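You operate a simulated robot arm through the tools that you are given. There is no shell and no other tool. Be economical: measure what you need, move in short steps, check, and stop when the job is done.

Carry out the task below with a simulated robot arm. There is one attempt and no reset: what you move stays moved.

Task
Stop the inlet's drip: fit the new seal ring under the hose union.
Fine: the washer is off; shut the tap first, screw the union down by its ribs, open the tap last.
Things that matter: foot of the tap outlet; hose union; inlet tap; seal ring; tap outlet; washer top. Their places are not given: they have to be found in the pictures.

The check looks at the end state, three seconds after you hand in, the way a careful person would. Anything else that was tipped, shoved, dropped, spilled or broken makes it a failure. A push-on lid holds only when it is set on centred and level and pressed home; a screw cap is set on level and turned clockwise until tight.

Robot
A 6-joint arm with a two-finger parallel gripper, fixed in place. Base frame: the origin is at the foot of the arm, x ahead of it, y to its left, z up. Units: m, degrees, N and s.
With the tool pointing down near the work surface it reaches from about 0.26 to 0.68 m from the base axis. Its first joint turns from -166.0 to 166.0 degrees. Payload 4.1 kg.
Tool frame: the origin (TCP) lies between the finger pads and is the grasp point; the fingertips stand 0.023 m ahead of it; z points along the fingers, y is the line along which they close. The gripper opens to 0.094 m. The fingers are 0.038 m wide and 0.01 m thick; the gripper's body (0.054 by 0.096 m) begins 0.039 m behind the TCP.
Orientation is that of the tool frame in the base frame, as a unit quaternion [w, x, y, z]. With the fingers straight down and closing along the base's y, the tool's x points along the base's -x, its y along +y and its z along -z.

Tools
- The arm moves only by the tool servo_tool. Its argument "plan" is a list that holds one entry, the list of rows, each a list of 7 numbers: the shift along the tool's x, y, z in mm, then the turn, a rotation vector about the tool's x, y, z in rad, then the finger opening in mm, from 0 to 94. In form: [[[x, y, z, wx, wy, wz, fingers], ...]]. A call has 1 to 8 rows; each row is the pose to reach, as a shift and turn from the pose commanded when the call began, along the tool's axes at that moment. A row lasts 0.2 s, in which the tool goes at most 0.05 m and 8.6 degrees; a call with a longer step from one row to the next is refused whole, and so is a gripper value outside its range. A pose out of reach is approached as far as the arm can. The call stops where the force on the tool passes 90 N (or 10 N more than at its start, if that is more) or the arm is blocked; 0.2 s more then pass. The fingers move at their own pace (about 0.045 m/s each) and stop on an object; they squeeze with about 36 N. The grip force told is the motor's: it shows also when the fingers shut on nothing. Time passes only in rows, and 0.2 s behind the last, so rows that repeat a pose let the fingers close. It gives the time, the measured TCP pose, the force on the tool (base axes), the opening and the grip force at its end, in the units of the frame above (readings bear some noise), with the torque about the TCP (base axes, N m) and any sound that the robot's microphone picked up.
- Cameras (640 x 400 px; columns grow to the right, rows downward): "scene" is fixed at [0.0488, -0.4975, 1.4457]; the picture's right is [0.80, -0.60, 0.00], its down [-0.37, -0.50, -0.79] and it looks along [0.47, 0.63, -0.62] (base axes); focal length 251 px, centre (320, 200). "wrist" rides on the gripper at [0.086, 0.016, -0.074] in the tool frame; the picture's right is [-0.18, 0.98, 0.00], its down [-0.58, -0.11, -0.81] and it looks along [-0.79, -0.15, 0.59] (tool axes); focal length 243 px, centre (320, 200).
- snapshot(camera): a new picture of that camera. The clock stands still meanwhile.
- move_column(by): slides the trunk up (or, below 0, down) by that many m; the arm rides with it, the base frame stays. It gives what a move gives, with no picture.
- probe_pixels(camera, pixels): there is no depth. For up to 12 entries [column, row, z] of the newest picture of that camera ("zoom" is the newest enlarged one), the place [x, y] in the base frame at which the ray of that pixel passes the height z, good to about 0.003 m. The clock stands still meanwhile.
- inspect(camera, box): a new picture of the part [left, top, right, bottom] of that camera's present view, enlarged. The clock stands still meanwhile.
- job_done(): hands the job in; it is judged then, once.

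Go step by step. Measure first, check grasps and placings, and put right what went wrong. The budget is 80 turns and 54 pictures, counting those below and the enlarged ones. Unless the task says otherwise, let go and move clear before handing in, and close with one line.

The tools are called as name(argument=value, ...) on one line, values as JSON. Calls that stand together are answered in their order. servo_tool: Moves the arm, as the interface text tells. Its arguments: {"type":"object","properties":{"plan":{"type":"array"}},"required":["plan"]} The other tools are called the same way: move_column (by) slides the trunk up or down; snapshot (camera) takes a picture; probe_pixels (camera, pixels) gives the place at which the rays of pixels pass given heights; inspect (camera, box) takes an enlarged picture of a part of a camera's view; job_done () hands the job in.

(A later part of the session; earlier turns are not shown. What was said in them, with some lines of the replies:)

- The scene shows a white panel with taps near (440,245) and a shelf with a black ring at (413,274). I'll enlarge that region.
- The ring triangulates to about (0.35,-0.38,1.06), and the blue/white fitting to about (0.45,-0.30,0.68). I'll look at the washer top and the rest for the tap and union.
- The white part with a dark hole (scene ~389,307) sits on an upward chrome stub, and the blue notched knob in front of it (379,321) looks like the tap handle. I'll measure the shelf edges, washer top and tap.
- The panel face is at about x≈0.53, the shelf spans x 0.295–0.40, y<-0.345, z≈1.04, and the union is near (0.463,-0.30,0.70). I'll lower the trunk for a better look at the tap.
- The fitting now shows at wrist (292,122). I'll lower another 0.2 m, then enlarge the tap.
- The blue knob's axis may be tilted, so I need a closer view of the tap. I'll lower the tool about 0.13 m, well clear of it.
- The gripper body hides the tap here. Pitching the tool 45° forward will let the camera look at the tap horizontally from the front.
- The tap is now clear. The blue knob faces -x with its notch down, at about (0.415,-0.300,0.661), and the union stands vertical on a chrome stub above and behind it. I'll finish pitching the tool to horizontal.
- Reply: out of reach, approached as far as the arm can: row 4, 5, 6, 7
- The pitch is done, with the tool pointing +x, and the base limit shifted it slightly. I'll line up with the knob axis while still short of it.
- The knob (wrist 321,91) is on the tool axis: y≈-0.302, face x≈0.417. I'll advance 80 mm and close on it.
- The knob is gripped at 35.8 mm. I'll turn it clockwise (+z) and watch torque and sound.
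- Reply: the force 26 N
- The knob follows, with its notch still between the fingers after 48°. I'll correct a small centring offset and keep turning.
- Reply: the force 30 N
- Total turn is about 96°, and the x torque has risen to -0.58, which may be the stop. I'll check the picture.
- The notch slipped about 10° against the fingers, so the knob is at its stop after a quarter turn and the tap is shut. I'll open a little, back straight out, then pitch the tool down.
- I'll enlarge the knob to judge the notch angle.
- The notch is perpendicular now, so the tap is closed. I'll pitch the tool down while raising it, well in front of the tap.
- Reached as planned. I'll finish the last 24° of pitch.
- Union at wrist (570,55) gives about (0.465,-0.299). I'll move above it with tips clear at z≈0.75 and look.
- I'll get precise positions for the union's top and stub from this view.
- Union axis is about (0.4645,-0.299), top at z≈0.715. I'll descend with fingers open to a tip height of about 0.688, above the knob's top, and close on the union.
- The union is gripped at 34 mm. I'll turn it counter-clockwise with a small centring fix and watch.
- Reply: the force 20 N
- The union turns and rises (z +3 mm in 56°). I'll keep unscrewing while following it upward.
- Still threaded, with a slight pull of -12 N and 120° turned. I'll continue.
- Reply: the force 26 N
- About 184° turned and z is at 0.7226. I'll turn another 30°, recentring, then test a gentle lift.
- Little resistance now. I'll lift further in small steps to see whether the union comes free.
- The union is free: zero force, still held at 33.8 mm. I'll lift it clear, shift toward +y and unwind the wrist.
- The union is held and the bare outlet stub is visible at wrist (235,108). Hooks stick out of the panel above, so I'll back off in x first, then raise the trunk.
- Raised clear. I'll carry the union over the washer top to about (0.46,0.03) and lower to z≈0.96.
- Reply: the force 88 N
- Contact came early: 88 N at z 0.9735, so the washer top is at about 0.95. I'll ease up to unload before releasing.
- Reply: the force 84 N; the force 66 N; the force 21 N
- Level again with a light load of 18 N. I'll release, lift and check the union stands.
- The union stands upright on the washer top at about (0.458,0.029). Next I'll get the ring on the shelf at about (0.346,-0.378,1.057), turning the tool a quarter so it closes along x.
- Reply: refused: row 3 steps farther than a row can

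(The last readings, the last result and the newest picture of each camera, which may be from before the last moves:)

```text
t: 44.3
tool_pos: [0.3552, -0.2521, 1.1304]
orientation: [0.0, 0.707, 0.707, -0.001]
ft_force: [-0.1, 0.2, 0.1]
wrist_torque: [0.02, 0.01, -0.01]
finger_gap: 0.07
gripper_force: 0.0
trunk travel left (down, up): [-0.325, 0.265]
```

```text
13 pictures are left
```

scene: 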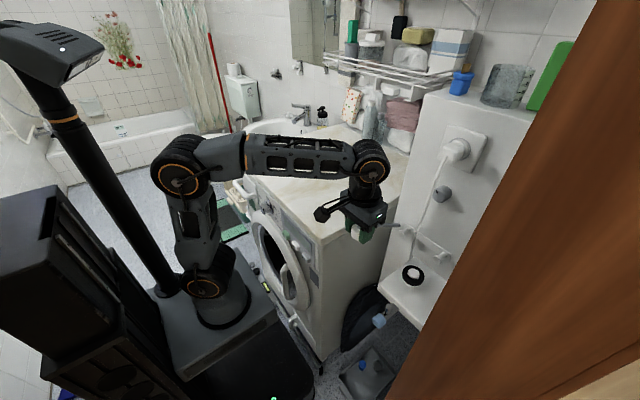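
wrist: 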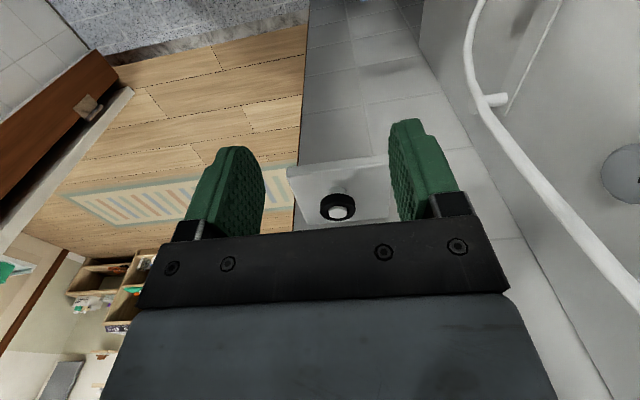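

Ring visible at wrist (338,206). I'll measure it from here.

probe_pixels(camera="wrist", pixels=[[338, 206, 1.06], [339, 212, 1.066], [320, 206, 1.055], [355, 206, 1.055], [338, 219, 1.062], [340, 186, 1.035], [292, 170, 1.035], [388, 158, 1.035]])

inspect(camera="wrist", box=[285, 150, 395, 230])

```text
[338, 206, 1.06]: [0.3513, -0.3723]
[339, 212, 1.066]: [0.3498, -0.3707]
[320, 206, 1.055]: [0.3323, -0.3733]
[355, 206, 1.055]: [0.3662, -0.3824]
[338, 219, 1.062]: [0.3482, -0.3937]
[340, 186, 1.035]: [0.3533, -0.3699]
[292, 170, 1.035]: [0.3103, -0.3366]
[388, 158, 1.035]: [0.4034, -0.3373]
```

```text
5.00 times, centred on (340, 190) of wrist
```

zoom: 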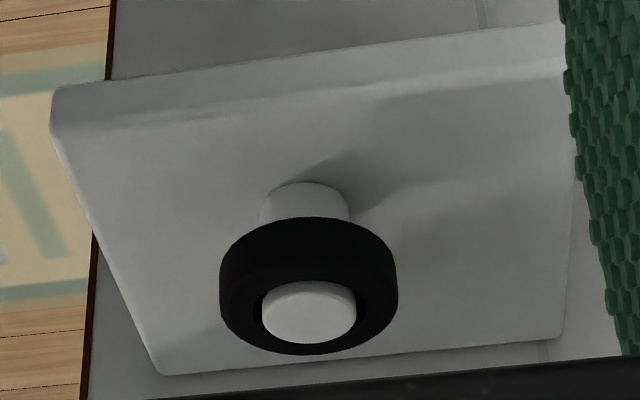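

Ring centre is about (0.348,-0.376). I'll move above it, descend to tips ≈1.048 and close.

servo_tool(plan=[[[-45, -3, 0, 0, 0, 0, 70], [-90, -7, 0, 0, 0, 0, 70], [-124, -7, 0, 0, 0, 0, 70], [-124, -7, 30, 0, 0, 0, 70], [-124, -7, 50, 0, 0, 0, 70], [-124, -7, 59, 0, 0, 0, 70], [-124, -7, 59, 0, 0, 0, 70]]])

inspect(camera="wrist", box=[220, 80, 420, 230])

```text
t: 45.9
tool_pos: [0.3489, -0.3761, 1.0705]
orientation: [-0.001, 0.708, 0.706, -0.002]
ft_force: [0.3, 0.7, 0.9]
wrist_torque: [0.0, 0.0, -0.03]
finger_gap: 0.0699
gripper_force: 0.1
trunk travel left (down, up): [-0.325, 0.265]
```

```text
2.67 times, centred on (320, 155) of wrist
```

zoom: 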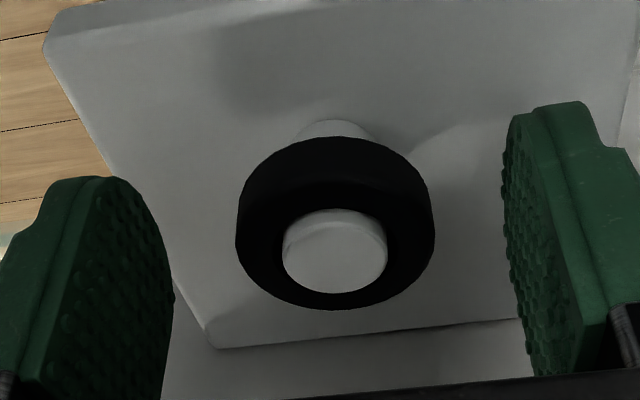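

Ring is centred within about 2 mm between the pads. I'll trim and close.

servo_tool(plan=[[[1.5, 2, 0, 0, 0, 0, 60], [1.5, 2, 0, 0, 0, 0, 40], [1.5, 2, 0, 0, 0, 0, 30], [1.5, 2, 0, 0, 0, 0, 30], [1.5, 2, 0, 0, 0, 0, 30]]])

```text
t: 47.1
tool_pos: [0.3499, -0.3741, 1.0707]
orientation: [0.0, 0.707, 0.707, -0.001]
ft_force: [-1.4, 0.3, 0.6]
wrist_torque: [0.02, 0.03, -0.01]
finger_gap: 0.0338
gripper_force: 36.1
trunk travel left (down, up): [-0.325, 0.265]
```

Gripped at 33.8 mm. I'll lift it straight off the peg and check.

servo_tool(plan=[[[0, 0, -10, 0, 0, 0, 30], [0, 0, -30, 0, 0, 0, 30], [0, 0, -60, 0, 0, 0, 30], [40, 0, -60, 0, 0, 0, 30], [80, 0, -60, 0, 0, 0, 30], [120, 0, -60, 0, 0, 0, 30], [120, 0, -60, 0, 0, 0, 30]]])

snapshot(camera="wrist")

```text
t: 48.7
tool_pos: [0.3511, -0.2536, 1.1303]
orientation: [0.0, 0.708, 0.706, 0.0]
ft_force: [0.9, -0.3, 0.3]
wrist_torque: [-0.01, 0.02, 0.0]
finger_gap: 0.0335
gripper_force: 36.4
trunk travel left (down, up): [-0.325, 0.265]
```

```text
10 pictures are left
```

wrist: 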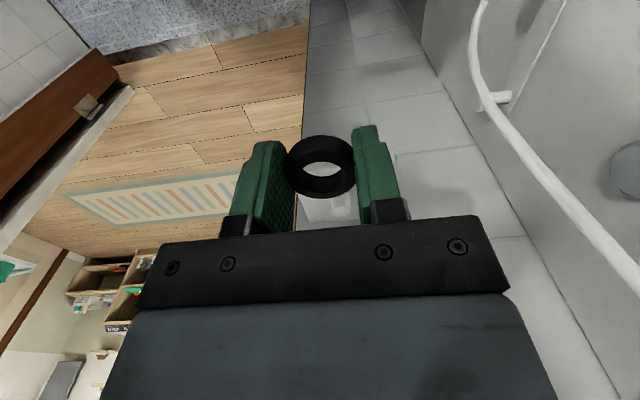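

The ring is held level between the pads. I'll move slightly forward-clear of the washer and lower the trunk back to tap height.

servo_tool(plan=[[[0, -25, 0, 0, 0, 0, 30], [0, -50, 0, 0, 0, 0, 30], [0, -50, 0, 0, 0, 0, 30]]])

move_column(by=-0.3)

```text
t: 49.5
tool_pos: [0.3007, -0.2545, 1.129]
orientation: [0.0, 0.708, 0.707, -0.001]
ft_force: [-0.3, 0.3, -0.2]
wrist_torque: [0.02, -0.02, -0.05]
finger_gap: 0.0337
gripper_force: 35.7
trunk travel left (down, up): [-0.325, 0.265]
```

```text
t: 52.5
tool_pos: [0.3001, -0.255, 0.8291]
orientation: [0.0, 0.707, 0.707, -0.001]
ft_force: [0.4, 0.2, -0.5]
wrist_torque: [-0.02, -0.03, 0.03]
finger_gap: 0.0338
gripper_force: 35.8
trunk travel left (down, up): [-0.025, 0.565]
```

Now at z 0.83. I'll move over the outlet at (0.4655,-0.300), keeping the tool at z≈0.765.

servo_tool(plan=[[[-15, 0, 20, 0, 0, 0, 30], [-30, 40, 40, 0, 0, 0, 30], [-45, 80, 60, 0, 0, 0, 30], [-45, 125, 64, 0, 0, 0, 30], [-45, 155, 64, 0, 0, 0, 30], [-45, 165.5, 64, 0, 0, 0, 30], [-45, 165.5, 64, 0, 0, 0, 30]]])

inspect(camera="wrist", box=[220, 40, 460, 220])

```text
t: 54.1
tool_pos: [0.4643, -0.3012, 0.7663]
orientation: [-0.001, 0.707, 0.707, -0.001]
ft_force: [-0.8, -0.2, 0.1]
wrist_torque: [0.01, 0.0, -0.03]
finger_gap: 0.0337
gripper_force: 36.2
trunk travel left (down, up): [-0.025, 0.565]
```

```text
2.22 times, centred on (340, 130) of wrist
```

zoom: 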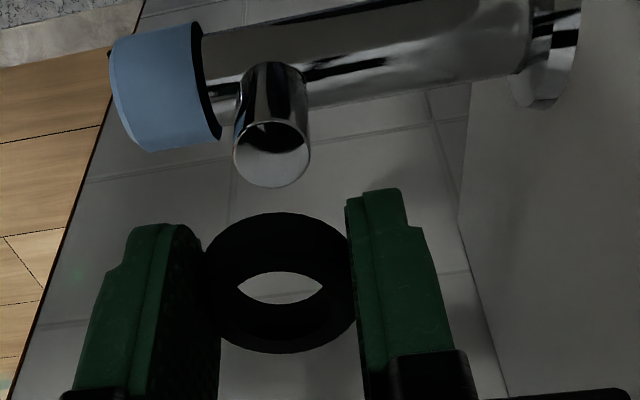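

The bare stub is at zoom (272,150) and the ring hangs level. I'll cross-check the stub position and then lower carefully.

probe_pixels(camera="zoom", pixels=[[272, 150, 0.705], [272, 150, 0.71], [272, 154, 0.705], [280, 282, 0.757]])

servo_tool(plan=[[[1.4, 1.2, 15, 0, 0, 0, 30], [1.4, 1.2, 28, 0, 0, 0, 30], [1.4, 1.2, 34, 0, 0, 0, 30], [1.4, 1.2, 34, 0, 0, 0, 30]]])

```text
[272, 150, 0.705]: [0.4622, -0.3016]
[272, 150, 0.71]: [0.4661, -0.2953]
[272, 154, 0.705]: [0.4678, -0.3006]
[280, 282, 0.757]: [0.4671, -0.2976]
```

```text
t: 55.1
tool_pos: [0.4675, -0.3001, 0.7324]
orientation: [0.0, 0.708, 0.706, -0.001]
ft_force: [-0.1, 0.3, -0.1]
wrist_torque: [0.01, 0.01, -0.01]
finger_gap: 0.0338
gripper_force: 36.3
trunk travel left (down, up): [-0.025, 0.565]
```

No contact yet. I'll go down in small steps, watching the forces.

servo_tool(plan=[[[0, -0.8, 4, 0, 0, 0, 30], [0, -0.8, 8, 0, 0, 0, 30], [0, -0.8, 12, 0, 0, 0, 30], [0, -0.8, 12, 0, 0, 0, 30]]])

inspect(camera="wrist", box=[240, 80, 420, 220])

```text
t: 56.1
tool_pos: [0.4651, -0.2992, 0.7268]
orientation: [0.007, 0.708, 0.706, 0.001]
ft_force: [5.5, -3.1, 47.2]
wrist_torque: [-0.16, -0.2, 0.01]
finger_gap: 0.0336
gripper_force: 35.9
trunk travel left (down, up): [-0.025, 0.565]
```

```text
2.86 times, centred on (330, 150) of wrist
```

zoom: 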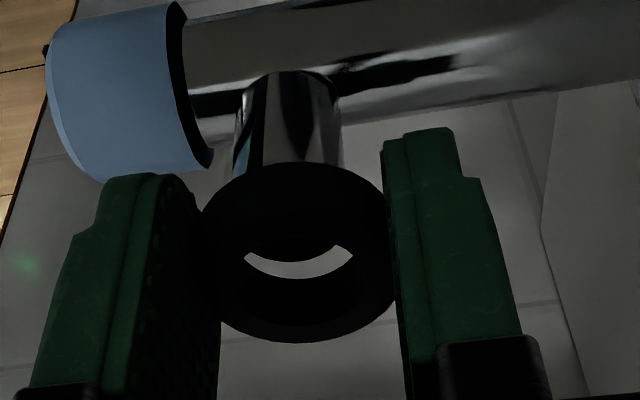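

Contact with 47 N. A crescent gap of about 4 mm at the far side (zoom 300,265) shows the ring sits too far toward -y. I'll lift, shift +3.5 mm in y and try again.

servo_tool(plan=[[[0, 0, -12, 0, 0, 0, 30], [3.5, 0, -12, 0, 0, 0, 30], [3.5, 0, -7, 0, 0, 0, 30], [3.5, 0, -4, 0, 0, 0, 30], [3.5, 0, -2, 0, 0, 0, 30], [3.5, 0, -2, 0, 0, 0, 30]]])

```text
t: 57.5
tool_pos: [0.4652, -0.2945, 0.7225]
orientation: [0.0, 0.708, 0.706, -0.001]
ft_force: [-15.7, 11.8, -0.7]
wrist_torque: [0.17, 0.21, -0.12]
finger_gap: 0.0335
gripper_force: 36.4
trunk travel left (down, up): [-0.025, 0.565]
```

The ring has slipped over the stub: z is below the earlier contact with no vertical force. I'll trim the lateral load and continue down.

servo_tool(plan=[[[0.8, -1, 3, 0, 0, 0, 30], [0.8, -1, 6, 0, 0, 0, 30], [0.8, -1, 9, 0, 0, 0, 30], [0.8, -1, 12, 0, 0, 0, 30], [0.8, -1, 15, 0, 0, 0, 30], [0.8, -1, 15, 0, 0, 0, 30]]])

inspect(camera="wrist", box=[240, 80, 420, 220])

```text
t: 58.9
tool_pos: [0.467, -0.2953, 0.7073]
orientation: [0.001, 0.707, 0.707, -0.001]
ft_force: [-6.4, -1.9, -1.1]
wrist_torque: [-0.03, 0.05, -0.05]
finger_gap: 0.0337
gripper_force: 36.0
trunk travel left (down, up): [-0.025, 0.565]
```

```text
2.86 times, centred on (330, 150) of wrist
```

zoom: 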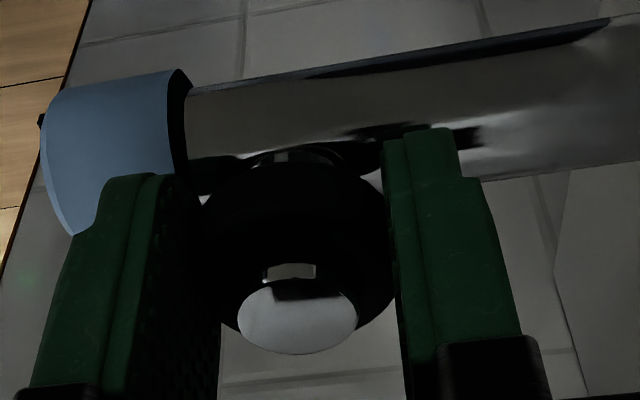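

The ring is around the stub, whose top shows at zoom (297,320). I'll keep lowering gently until contact.

servo_tool(plan=[[[0, -0.4, 2, 0, 0, 0, 30], [0, -0.4, 4, 0, 0, 0, 30], [0, -0.4, 5, 0, 0, 0, 30], [0, -0.4, 5, 0, 0, 0, 30]]])

```text
t: 59.9
tool_pos: [0.4658, -0.2944, 0.7017]
orientation: [0.0, 0.708, 0.706, -0.001]
ft_force: [1.3, -1.9, -0.1]
wrist_torque: [-0.04, -0.07, -0.01]
finger_gap: 0.0334
gripper_force: 36.0
trunk travel left (down, up): [-0.025, 0.565]
```

servo_tool(plan=[[[0, 0, 1.5, 0, 0, 0, 30], [0, 0, 3, 0, 0, 0, 30], [0, 0, 3, 0, 0, 0, 30]]])

```text
t: 60.7
tool_pos: [0.4656, -0.2934, 0.7019]
orientation: [0.003, 0.708, 0.707, -0.001]
ft_force: [8.9, -5.9, 8.8]
wrist_torque: [-0.12, -0.18, 0.05]
finger_gap: 0.0333
gripper_force: 36.2
trunk travel left (down, up): [-0.025, 0.565]
```

Contact at z≈0.702, light. I'll ease up 2 mm, release, lift away and look at the ring.

servo_tool(plan=[[[0, 0, -1, 0, 0, 0, 45], [0, 0, -1, 0, 0, 0, 60], [0, 0, -1, 0, 0, 0, 60], [0, 0, -30, 0, 0, 0, 60], [0, 0, -62, 0, 0, 0, 60], [0, 0, -62, 0, 0, 0, 60]]])

inspect(camera="wrist", box=[230, 20, 430, 160])

```text
t: 62.1
tool_pos: [0.465, -0.2933, 0.76]
orientation: [-0.001, 0.707, 0.707, 0.0]
ft_force: [-0.8, -0.8, 0.5]
wrist_torque: [-0.01, -0.01, 0.03]
finger_gap: 0.0599
gripper_force: 0.0
trunk travel left (down, up): [-0.025, 0.565]
```

```text
2.86 times, centred on (330, 90) of wrist
```

zoom: 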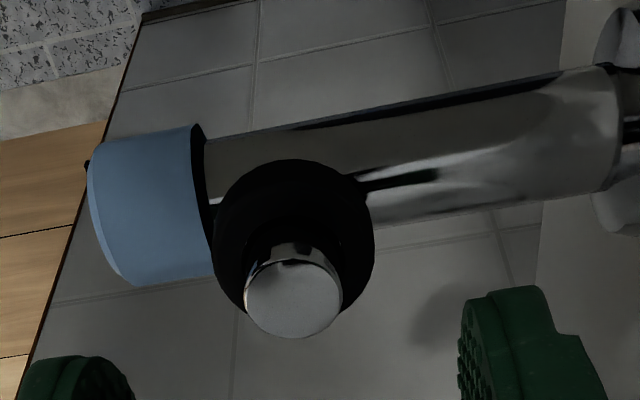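

The ring sits around the stub's foot, level. Now I'll back out, raise the trunk and go for the union.

servo_tool(plan=[[[0, 0, -20, 0, 0, 0, 60], [10, -45, -20, 0, 0, 0, 60], [20, -90, -20, 0, 0, 0, 60], [30, -130, -20, 0, 0, 0, 60], [38, -165, -20, 0, 0, 0, 60], [38, -165, -20, 0, 0, 0, 60]]])

move_column(by=0.3)

servo_tool(plan=[[[35, 10, 0, 0, 0, -0.14, 60], [75, 25, 0, 0, 0, -0.28, 60], [115, 45, 0, 0, 0, -0.42, 60], [155, 65, 0, 0, 0, -0.56, 60], [195, 85, 0, 0, 0, -0.7, 60], [230, 110, 0, 0, 0, -0.84, 60], [260, 135, 0, 0, 0, -0.98, 60], [284, 157, 0, 0, 0, -1.12, 60]]])

servo_tool(plan=[[[0, 0, 0, 0, 0, -0.14, 60], [0, 0, 0, 0, 0, -0.28, 60], [0, 0, 0, 0, 0, -0.42, 60], [0, 0, 0, 0, 0, -0.56, 60], [0, 0, 0, 0, 0, -0.7, 60], [0, 0, 0, 0, 0, -0.84, 60], [0, 0, 0, 0, 0, -0.98, 60], [0, 0, 0, 0, 0, -1.12, 60]]])

```text
t: 63.5
tool_pos: [0.2992, -0.2556, 0.7801]
orientation: [-0.001, 0.708, 0.707, -0.001]
ft_force: [0.5, 0.1, -0.4]
wrist_torque: [0.0, -0.01, -0.02]
finger_gap: 0.06
gripper_force: 0.0
trunk travel left (down, up): [-0.025, 0.565]
```

```text
t: 66.5
tool_pos: [0.2999, -0.2558, 1.0809]
orientation: [0.0, 0.708, 0.706, -0.002]
ft_force: [0.4, 0.1, 0.0]
wrist_torque: [-0.02, 0.0, 0.0]
finger_gap: 0.0601
gripper_force: 0.1
trunk travel left (down, up): [-0.325, 0.265]
```

```text
t: 68.3
tool_pos: [0.4582, 0.0277, 1.0807]
orientation: [0.0, 0.223, 0.975, -0.001]
ft_force: [0.1, 0.5, 0.7]
wrist_torque: [0.03, 0.0, -0.03]
finger_gap: 0.0599
gripper_force: 0.0
trunk travel left (down, up): [-0.325, 0.265]
```

```text
t: 70.1
tool_pos: [0.458, 0.0295, 1.08]
orientation: [0.0, -0.329, 0.944, 0.0]
ft_force: [0.1, -1.4, 0.0]
wrist_torque: [0.02, 0.01, 0.02]
finger_gap: 0.06
gripper_force: 0.2
trunk travel left (down, up): [-0.325, 0.265]
```

At φ≈218° and above the union. I'll rotate further so there's enough clockwise travel for screwing, then descend and grip.

servo_tool(plan=[[[0, 0, 0, 0, 0, -0.14, 60], [0, 0, 0, 0, 0, -0.28, 60], [0, 0, 0, 0, 0, -0.42, 60], [0, 0, 0, 0, 0, -0.56, 60], [0, 0, 0, 0, 0, -0.7, 60], [0, 0, 0, 0, 0, -0.84, 60], [0, 0, 0, 0, 0, -0.98, 60], [0, 0, 0, 0, 0, -1.12, 60]]])

servo_tool(plan=[[[0, 0, 40, 0, 0, 0, 60], [0, 0, 80, 0, 0, 0, 60], [0, 0, 100, 0, 0, 0, 60], [0, 0, 105, 0, 0, 0, 60], [0, 0, 105, 0, 0, 0, 40], [0, 0, 105, 0, 0, 0, 25], [0, 0, 105, 0, 0, 0, 25], [0, 0, 105, 0, 0, 0, 25]]])

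inspect(camera="wrist", box=[240, 80, 420, 220])

```text
t: 71.9
tool_pos: [0.4567, 0.0286, 1.0784]
orientation: [0.0, 0.78, -0.625, 0.0]
ft_force: [-0.2, -0.4, -0.9]
wrist_torque: [0.02, 0.0, 0.02]
finger_gap: 0.0598
gripper_force: 0.0
trunk travel left (down, up): [-0.325, 0.265]
```

```text
t: 73.7
tool_pos: [0.4573, 0.0288, 0.9763]
orientation: [0.001, 0.78, -0.626, 0.0]
ft_force: [0.1, 0.8, -0.6]
wrist_torque: [-0.02, 0.0, 0.02]
finger_gap: 0.0328
gripper_force: 35.6
trunk travel left (down, up): [-0.325, 0.265]
```

```text
2.86 times, centred on (330, 150) of wrist
```

zoom: 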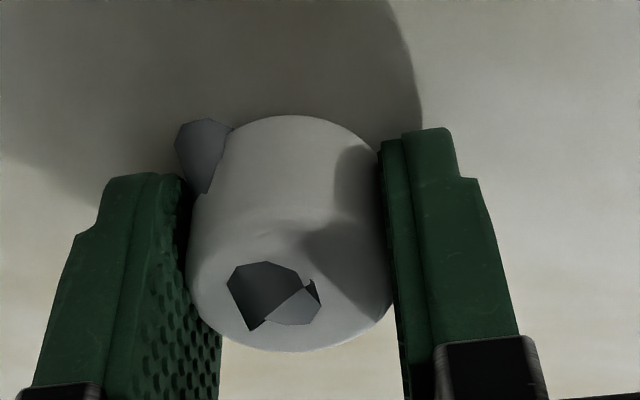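

The union is gripped (32.8 mm), with a grey hose remnant showing at its side. I'll lift it, carry it to (0.30,-0.20), then lower the trunk.

servo_tool(plan=[[[0, 0, -45, 0, 0, 0, 25], [0, 0, -90, 0, 0, 0, 25], [31, 34, -95, 0, 0, 0, 25], [63, 68, -100, 0, 0, 0, 25], [95, 102, -105, 0, 0, 0, 25], [126, 136, -105, 0, 0, 0, 25], [158, 169, -105, 0, 0, 0, 25], [189, 203, -105, 0, 0, 0, 25]]])

move_column(by=-0.3)

snapshot(camera="wrist")

```text
t: 75.5
tool_pos: [0.2979, -0.1991, 1.081]
orientation: [0.001, 0.78, -0.626, 0.0]
ft_force: [0.0, -0.1, 0.2]
wrist_torque: [-0.01, 0.0, 0.0]
finger_gap: 0.0332
gripper_force: 36.0
trunk travel left (down, up): [-0.325, 0.265]
```

```text
t: 78.5
tool_pos: [0.2992, -0.1991, 0.7798]
orientation: [0.001, 0.78, -0.626, 0.0]
ft_force: [-0.7, 0.0, -0.3]
wrist_torque: [0.0, -0.02, -0.01]
finger_gap: 0.0331
gripper_force: 35.8
trunk travel left (down, up): [-0.025, 0.565]
```

```text
4 pictures are left
```

wrist: 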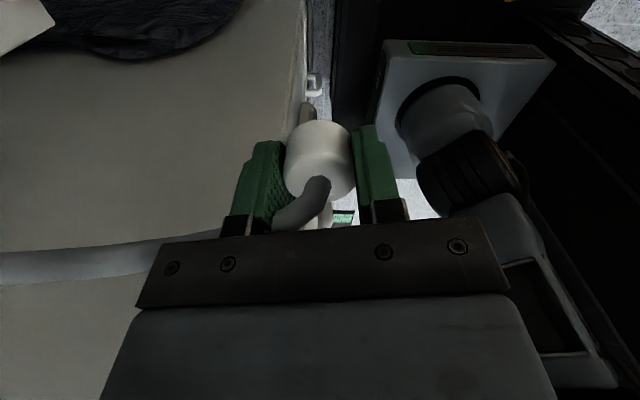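

The union is upright in the grip, with the short hose curling from its top stub. I'll move it over the outlet, staying above the stub.

servo_tool(plan=[[[27, -28, 0, 0, 0, 0, 25], [54, -56, 0, 0, 0, -0.1, 25], [81, -84, 0, 0, 0, -0.2, 25], [108, -112, 0, 0, 0, -0.3, 25], [134.6, -140.3, 0, 0, 0, -0.3, 25], [134.6, -140.3, 15, 0, 0, -0.3, 25], [134.6, -140.3, 25, 0, 0, -0.3, 25], [134.6, -140.3, 25, 0, 0, -0.3, 25]]])

```text
t: 80.3
tool_pos: [0.4643, -0.3007, 0.7547]
orientation: [0.001, 0.864, -0.503, 0.0]
ft_force: [-0.2, -0.3, 0.3]
wrist_torque: [0.01, 0.03, 0.01]
finger_gap: 0.0327
gripper_force: 36.1
trunk travel left (down, up): [-0.025, 0.565]
```

Above the stub at φ≈300°. I'll lower gently and look for contact.

servo_tool(plan=[[[-0.2, -0.7, 8, 0, 0, 0, 25], [-0.2, -0.7, 14, 0, 0, 0, 25], [-0.2, -0.7, 18, 0, 0, 0, 25], [-0.2, -0.7, 21, 0, 0, 0, 25], [-0.2, -0.7, 21, 0, 0, 0, 25]]])

inspect(camera="wrist", box=[230, 70, 430, 210])

```text
t: 81.5
tool_pos: [0.4653, -0.3003, 0.7339]
orientation: [0.001, 0.864, -0.503, 0.0]
ft_force: [-6.2, -2.6, -1.5]
wrist_torque: [-0.04, 0.1, 0.0]
finger_gap: 0.0332
gripper_force: 36.1
trunk travel left (down, up): [-0.025, 0.565]
```

```text
2.86 times, centred on (330, 140) of wrist
```

zoom: 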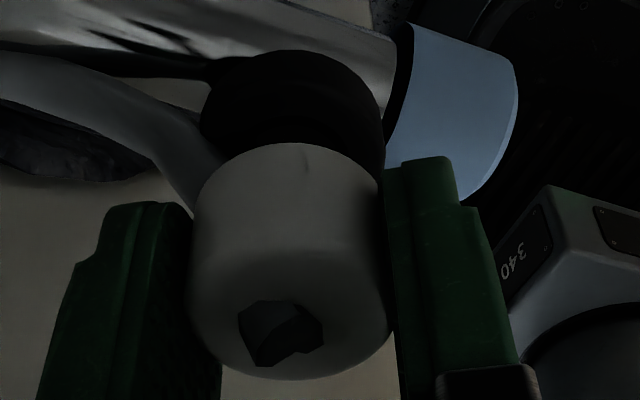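

Aligned over the ring and stub with only a light side load. I'll lower a bit more to thread contact, then start turning clockwise.

servo_tool(plan=[[[-0.2, 0.4, 2, 0, 0, 0, 25], [-0.2, 0.4, 3.5, 0, 0, 0.14, 25], [-0.2, 0.4, 4, 0, 0, 0.28, 25], [-0.2, 0.4, 4.5, 0, 0, 0.42, 25], [-0.2, 0.4, 5, 0, 0, 0.56, 25], [-0.2, 0.4, 5.5, 0, 0, 0.7, 25], [-0.2, 0.4, 6, 0, 0, 0.84, 25]]])

```text
t: 83.1
tool_pos: [0.4652, -0.2992, 0.7285]
orientation: [0.0, -0.583, 0.813, 0.0]
ft_force: [-4.0, -6.5, 0.2]
wrist_torque: [-0.12, 0.06, 0.0]
finger_gap: 0.0331
gripper_force: 36.1
trunk travel left (down, up): [-0.025, 0.565]
```

No vertical resistance yet. I'll continue down while turning clockwise.

servo_tool(plan=[[[0, 0, 1, 0, 0, 0.07, 25], [0, 0, 2, 0, 0, 0.14, 25], [0, 0, 3, 0, 0, 0.21, 25], [0, 0, 4, 0, 0, 0.28, 25], [0, 0, 5, 0, 0, 0.35, 25], [0, 0, 6, 0, 0, 0.42, 25]]])

```text
t: 84.5
tool_pos: [0.4653, -0.2996, 0.7267]
orientation: [0.002, -0.402, 0.916, -0.004]
ft_force: [10.1, -12.6, 40.9]
wrist_torque: [-0.21, -0.11, 0.0]
finger_gap: 0.033
gripper_force: 36.2
trunk travel left (down, up): [-0.025, 0.565]
```

Thread contact at z≈0.7267 with 41 N down-load. I'll turn clockwise while holding that load, to see whether it advances.

servo_tool(plan=[[[0, 0, 0, 0, 0, 0.14, 25], [0, 0, 0, 0, 0, 0.28, 25], [0, 0, 0, 0, 0, 0.42, 25], [0, 0, 0, 0, 0, 0.56, 25], [0, 0, 0, 0, 0, 0.7, 25], [0, 0, 0, 0, 0, 0.84, 25]]])

```text
t: 85.9
tool_pos: [0.4649, -0.2996, 0.723]
orientation: [0.002, 0.007, 1.0, -0.002]
ft_force: [13.8, -16.3, 28.1]
wrist_torque: [-0.3, -0.28, 0.01]
finger_gap: 0.0329
gripper_force: 36.1
trunk travel left (down, up): [-0.025, 0.565]
```

It advances (0.723, load falling). I'll continue clockwise with small down-follow and a lateral trim.

servo_tool(plan=[[[-0.7, -0.8, 0.5, 0, 0, 0.14, 25], [-0.7, -0.8, 1, 0, 0, 0.28, 25], [-0.7, -0.8, 1.5, 0, 0, 0.42, 25], [-0.7, -0.8, 2, 0, 0, 0.56, 25], [-0.7, -0.8, 2.5, 0, 0, 0.7, 25], [-0.7, -0.8, 3, 0, 0, 0.84, 25], [-0.7, -0.8, 3.5, 0, 0, 0.98, 25], [-0.7, -0.8, 4, 0, 0, 1.12, 25]]])

```text
t: 87.7
tool_pos: [0.4649, -0.3001, 0.7197]
orientation: [0.001, 0.537, 0.844, -0.001]
ft_force: [-0.6, -9.7, 23.8]
wrist_torque: [-0.16, 0.06, 0.01]
finger_gap: 0.033
gripper_force: 35.6
trunk travel left (down, up): [-0.025, 0.565]
```

Advancing steadily (0.7197). I'll continue to the end of this wrist range.

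servo_tool(plan=[[[0, 0, 0.5, 0, 0, 0.14, 25], [0, 0, 1, 0, 0, 0.28, 25], [0, 0, 1.5, 0, 0, 0.42, 25], [0, 0, 2, 0, 0, 0.56, 25], [0, 0, 2.5, 0, 0, 0.7, 25], [0, 0, 3, 0, 0, 0.84, 25], [0, 0, 3, 0, 0, 0.98, 25]]])

```text
t: 89.3
tool_pos: [0.4651, -0.2998, 0.7164]
orientation: [0.002, 0.869, 0.495, 0.001]
ft_force: [-18.9, -7.9, 11.1]
wrist_torque: [-1.79, -3.26, 4.05]
finger_gap: 0.0329
gripper_force: 36.1
trunk travel left (down, up): [-0.025, 0.565]
```

A torque of 4 N·m appeared about z. It could be the union tightening or the camera bracket touching something, so I'll back off 8° and see.

servo_tool(plan=[[[0, 0, 0, 0, 0, -0.14, 25], [0, 0, 0, 0, 0, -0.14, 25]]])

inspect(camera="scene", box=[310, 220, 430, 340])

```text
t: 89.9
tool_pos: [0.4654, -0.2997, 0.7157]
orientation: [0.0, 0.834, 0.552, -0.001]
ft_force: [-6.6, -8.8, 19.6]
wrist_torque: [-0.16, 0.15, -0.01]
finger_gap: 0.0331
gripper_force: 35.8
trunk travel left (down, up): [-0.025, 0.565]
```

```text
3.33 times, centred on (370, 280) of scene
```

zoom: 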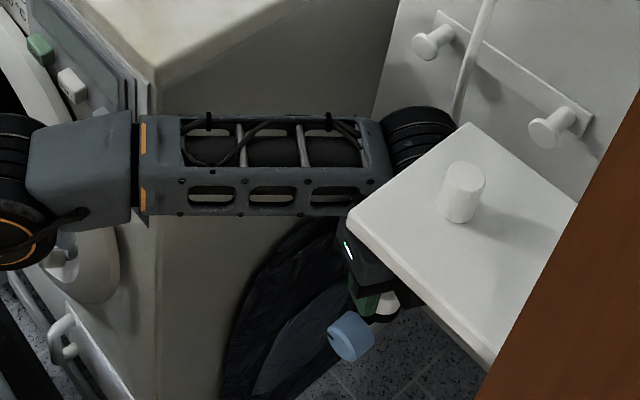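

Backing off removed the torque, so it was the camera bracket near the panel and the union isn't tight yet. I'll release, unwind about 126° and regrip.

servo_tool(plan=[[[0, 0, -1, 0, 0, 0, 50], [0, 0, -2, 0, 0, 0, 52], [0, 0, -2, 0, 0, -0.14, 52], [0, 0, -2, 0, 0, -0.28, 52], [0, 0, -2, 0, 0, -0.42, 52], [0, 0, -2, 0, 0, -0.56, 52], [0, 0, -2, 0, 0, -0.7, 52], [0, 0, -2, 0, 0, -0.84, 52]]])

servo_tool(plan=[[[0, 0, 0, 0, 0, -0.14, 52], [0, 0, 0, 0, 0, -0.28, 52], [0, 0, 0, 0, 0, -0.42, 52], [0, 0, 0, 0, 0, -0.56, 52], [0, 0, 0, 0, 0, -0.7, 52], [0, 0, 0, 0, 0, -0.84, 52], [0, 0, 0, 0, 0, -0.98, 52], [0, 0, 0, 0, 0, -1.12, 52]]])

servo_tool(plan=[[[0, 0, 0, 0, 0, -0.14, 52], [0, 0, 0, 0, 0, -0.28, 52], [0, 0, 1, 0, 0, -0.28, 40], [0, 0, 1, 0, 0, -0.28, 25], [0, 0, 1, 0, 0, -0.28, 25], [0, 0, 1, 0, 0, -0.28, 25]]])

```text
t: 91.7
tool_pos: [0.4653, -0.2996, 0.7175]
orientation: [-0.001, 0.535, 0.845, -0.001]
ft_force: [0.1, 0.4, -0.5]
wrist_torque: [-0.01, 0.03, 0.02]
finger_gap: 0.0522
gripper_force: 0.1
trunk travel left (down, up): [-0.025, 0.565]
```

```text
t: 93.5
tool_pos: [0.466, -0.3008, 0.7164]
orientation: [-0.001, 0.005, 1.0, -0.001]
ft_force: [0.4, 0.1, 0.4]
wrist_torque: [0.03, 0.02, -0.02]
finger_gap: 0.0518
gripper_force: 0.0
trunk travel left (down, up): [-0.025, 0.565]
```

```text
t: 94.9
tool_pos: [0.4656, -0.3005, 0.7155]
orientation: [-0.001, -0.134, 0.991, 0.0]
ft_force: [-0.8, 0.8, -0.3]
wrist_torque: [0.06, 0.03, 0.02]
finger_gap: 0.0345
gripper_force: 36.3
trunk travel left (down, up): [-0.025, 0.565]
```

Regripped, centred, at φ≈195°. I'll turn clockwise, following down slightly and watching torque.

servo_tool(plan=[[[0, 0, 0.5, 0, 0, 0.14, 25], [0, 0, 1, 0, 0, 0.28, 25], [0, 0, 1.5, 0, 0, 0.42, 25], [0, 0, 2, 0, 0, 0.56, 25], [0, 0, 2.5, 0, 0, 0.7, 25]]])

```text
t: 96.1
tool_pos: [0.4664, -0.3006, 0.7127]
orientation: [0.0, 0.215, 0.977, 0.0]
ft_force: [1.2, -2.8, 1.6]
wrist_torque: [0.01, 0.02, 0.04]
finger_gap: 0.0342
gripper_force: 35.5
trunk travel left (down, up): [-0.025, 0.565]
```

servo_tool(plan=[[[0, 0, 0.5, 0, 0, 0.14, 25], [0, 0, 1, 0, 0, 0.28, 25], [0, 0, 1.5, 0, 0, 0.42, 25], [0, 0, 2, 0, 0, 0.56, 25], [0, 0, 2.5, 0, 0, 0.7, 25], [0, 0, 3, 0, 0, 0.84, 25]]])

```text
t: 97.5
tool_pos: [0.4649, -0.3005, 0.711]
orientation: [0.001, 0.595, 0.804, 0.0]
ft_force: [-6.1, -8.9, 10.7]
wrist_torque: [-0.22, 0.19, 0.81]
finger_gap: 0.0343
gripper_force: 36.2
trunk travel left (down, up): [-0.025, 0.565]
```

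Torque is now 0.81 N·m at φ≈107°, well away from the panel, so the union is tightening. I'll turn a bit more.

servo_tool(plan=[[[0, 0, 0, 0, 0, 0.1, 25], [0, 0, 0, 0, 0, 0.2, 25], [0, 0, 0, 0, 0, 0.3, 25], [0, 0, 0, 0, 0, 0.3, 25]]])

inspect(camera="wrist", box=[240, 60, 440, 210])

```text
t: 98.5
tool_pos: [0.466, -0.3002, 0.7105]
orientation: [0.001, 0.708, 0.706, 0.0]
ft_force: [-7.6, -7.1, 11.1]
wrist_torque: [-0.17, 0.12, 0.65]
finger_gap: 0.033
gripper_force: 36.4
trunk travel left (down, up): [-0.025, 0.565]
```

```text
2.67 times, centred on (340, 135) of wrist
```

zoom: 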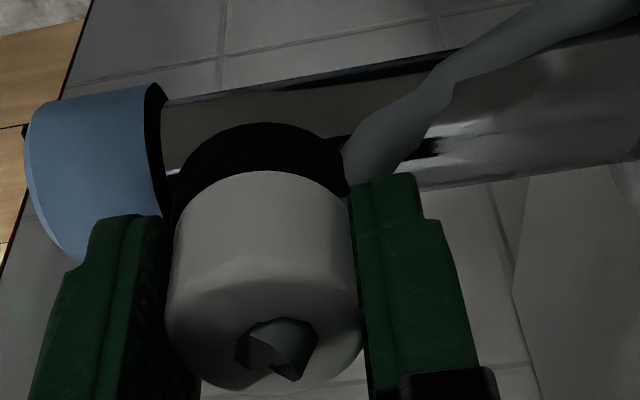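

The grip slips at about 0.7 N·m with z steady at 0.7105, so the union is tight on the ring. I'll release, rise and back away toward the knob-approach pose.

servo_tool(plan=[[[0, 0, -1, 0, 0, 0, 50], [0, 0, -1, 0, 0, 0, 60], [0, 0, -1, 0, 0, 0, 60], [0, 0, -32, 0, 0, 0, 60], [0, 0, -63, 0, 0, 0, 60], [4, -45, -63, 0, 0, 0, 60], [8, -90, -63, 0, 0, 0, 60], [8, -129, -63, 0, 0, 0, 60]]])

servo_tool(plan=[[[0, 0, 5, -0.14, 0, 0, 60], [0, 0, 15, -0.28, 0, 0, 60], [0, 0, 30, -0.42, 0, 0, 60], [-1, 0, 45, -0.56, 0, 0, 60], [-3, 0, 60, -0.7, 0, 0, 60], [-5, 0, 75, -0.84, 0, 0, 60], [-7, 0, 90, -0.98, 0, 0, 60], [-8, 0, 100, -1.12, 0, 0, 60]]])

```text
t: 100.3
tool_pos: [0.336, -0.2915, 0.7732]
orientation: [0.0, 0.707, 0.707, -0.001]
ft_force: [-1.4, -0.8, -0.6]
wrist_torque: [-0.02, 0.03, -0.02]
finger_gap: 0.06
gripper_force: 0.1
trunk travel left (down, up): [-0.025, 0.565]
```

```text
t: 102.1
tool_pos: [0.3362, -0.2996, 0.6736]
orientation: [0.377, 0.599, 0.599, 0.375]
ft_force: [0.5, 0.0, 0.2]
wrist_torque: [0.04, 0.03, 0.01]
finger_gap: 0.06
gripper_force: 0.1
trunk travel left (down, up): [-0.025, 0.565]
```

servo_tool(plan=[[[-1.5, -4, 2, -0.14, 0, 0, 56], [-1.5, -8, 4, -0.28, 0, 0, 56], [-1.5, -11.3, 5.5, -0.42, 0, 0, 56], [-1.5, -11.3, 5.5, -0.451, 0, 0, 56], [-1.5, -11.3, 5.5, -0.451, 0, 0, 56]]])

snapshot(camera="wrist")

```text
t: 103.3
tool_pos: [0.3366, -0.3007, 0.6605]
orientation: [0.501, 0.5, 0.5, 0.499]
ft_force: [0.5, 0.4, -0.8]
wrist_torque: [0.02, -0.04, 0.0]
finger_gap: 0.056
gripper_force: 0.2
trunk travel left (down, up): [-0.025, 0.565]
```

```text
0 pictures are left
```

wrist: 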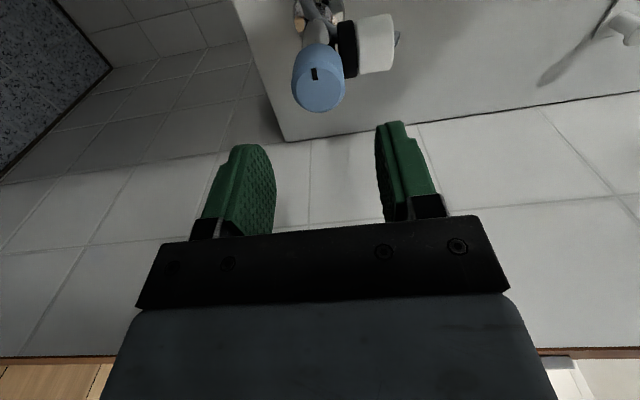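

The picture shows the ring sandwiched squarely between body and union, with the knob on the tool axis. I'll advance and grip the knob.

servo_tool(plan=[[[0, 0.3, 30, 0, 0, 0, 52], [0, 0.3, 60, 0, 0, 0, 50], [0, 0.3, 79, 0, 0, 0, 50], [0, 0.3, 79, 0, 0, 0, 25], [0, 0.3, 79, 0, 0, 0, 25], [0, 0.3, 79, 0, 0, 0, 25]]])

```text
t: 104.7
tool_pos: [0.4159, -0.3005, 0.6611]
orientation: [0.5, 0.501, 0.5, 0.499]
ft_force: [3.2, 2.0, -5.9]
wrist_torque: [0.02, -0.45, -1.03]
finger_gap: 0.0357
gripper_force: 45.2
trunk travel left (down, up): [-0.025, 0.565]
```

Gripped at 35.7 mm, well centred. I'll turn it counter-clockwise to reopen.

servo_tool(plan=[[[0, 0, 0, 0, 0, -0.14, 25], [0, 0, 0, 0, 0, -0.28, 25], [0, 0, 0, 0, 0, -0.42, 25], [0, 0, 0, 0, 0, -0.56, 25], [0, 0, 0, 0, 0, -0.7, 25], [0, 0, 0, 0, 0, -0.84, 25]]])

servo_tool(plan=[[[0, 0, 0, 0, 0, -0.14, 25], [0, 0, 0, 0, 0, -0.28, 25], [0, 0, 0, 0, 0, -0.42, 25], [0, 0, 0, 0, 0, -0.56, 25], [0, 0, 0, 0, 0, -0.7, 25], [0, 0, 0, 0, 0, -0.77, 25]]])

```text
t: 106.1
tool_pos: [0.4161, -0.3009, 0.6611]
orientation: [0.66, 0.251, 0.661, 0.252]
ft_force: [-8.6, 8.7, -10.5]
wrist_torque: [-0.01, -0.96, -0.39]
finger_gap: 0.0359
gripper_force: 45.5
trunk travel left (down, up): [-0.025, 0.565]
```

```text
t: 107.5
tool_pos: [0.415, -0.2994, 0.6622]
orientation: [0.707, -0.016, 0.707, -0.015]
ft_force: [-8.3, 24.0, -3.9]
wrist_torque: [0.44, 0.66, 0.29]
finger_gap: 0.0359
gripper_force: 45.6
trunk travel left (down, up): [-0.025, 0.565]
```

Turned 92°, with torque rising to +0.44, which is the open stop. One small nudge to confirm, then release and retreat.

servo_tool(plan=[[[0, -1, 0, 0, 0, -0.1, 25], [0, -1, 0, 0, 0, -0.1, 25]]])

servo_tool(plan=[[[0, 0, 0, 0, 0, 0, 50], [0, 0, 0, 0, 0, 0, 60], [0, 0, -1, 0, 0, 0, 60], [0, 0, -30, 0, 0, 0, 60], [0, 0, -60, 0, 0, 0, 60], [0, 0, -85, 0, 0, 0, 60], [0, 0, -85, 0, 0, 0, 60]]])

```text
t: 108.1
tool_pos: [0.4167, -0.3007, 0.664]
orientation: [0.706, -0.053, 0.704, -0.051]
ft_force: [-6.0, 41.9, 6.9]
wrist_torque: [0.69, -0.14, 0.09]
finger_gap: 0.036
gripper_force: 44.4
trunk travel left (down, up): [-0.025, 0.565]
```

```text
t: 109.7
tool_pos: [0.3324, -0.3015, 0.6604]
orientation: [0.705, -0.05, 0.706, -0.05]
ft_force: [0.0, 0.1, 0.2]
wrist_torque: [-0.04, 0.02, -0.02]
finger_gap: 0.0601
gripper_force: 0.2
trunk travel left (down, up): [-0.025, 0.565]
```

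The knob reached its open stop (torque 0.69), and the gripper is released and 85 mm clear with zero force. Handing in.

job_done()

```text
The job is handed in.
```

I shut the tap, fitted the new seal ring at the foot of the outlet, screwed the union down until the grip slipped at about 0.7 N·m, and reopened the tap to its stop. I had used all my pictures before reopening, so I haven't seen whether the drip has stopped.
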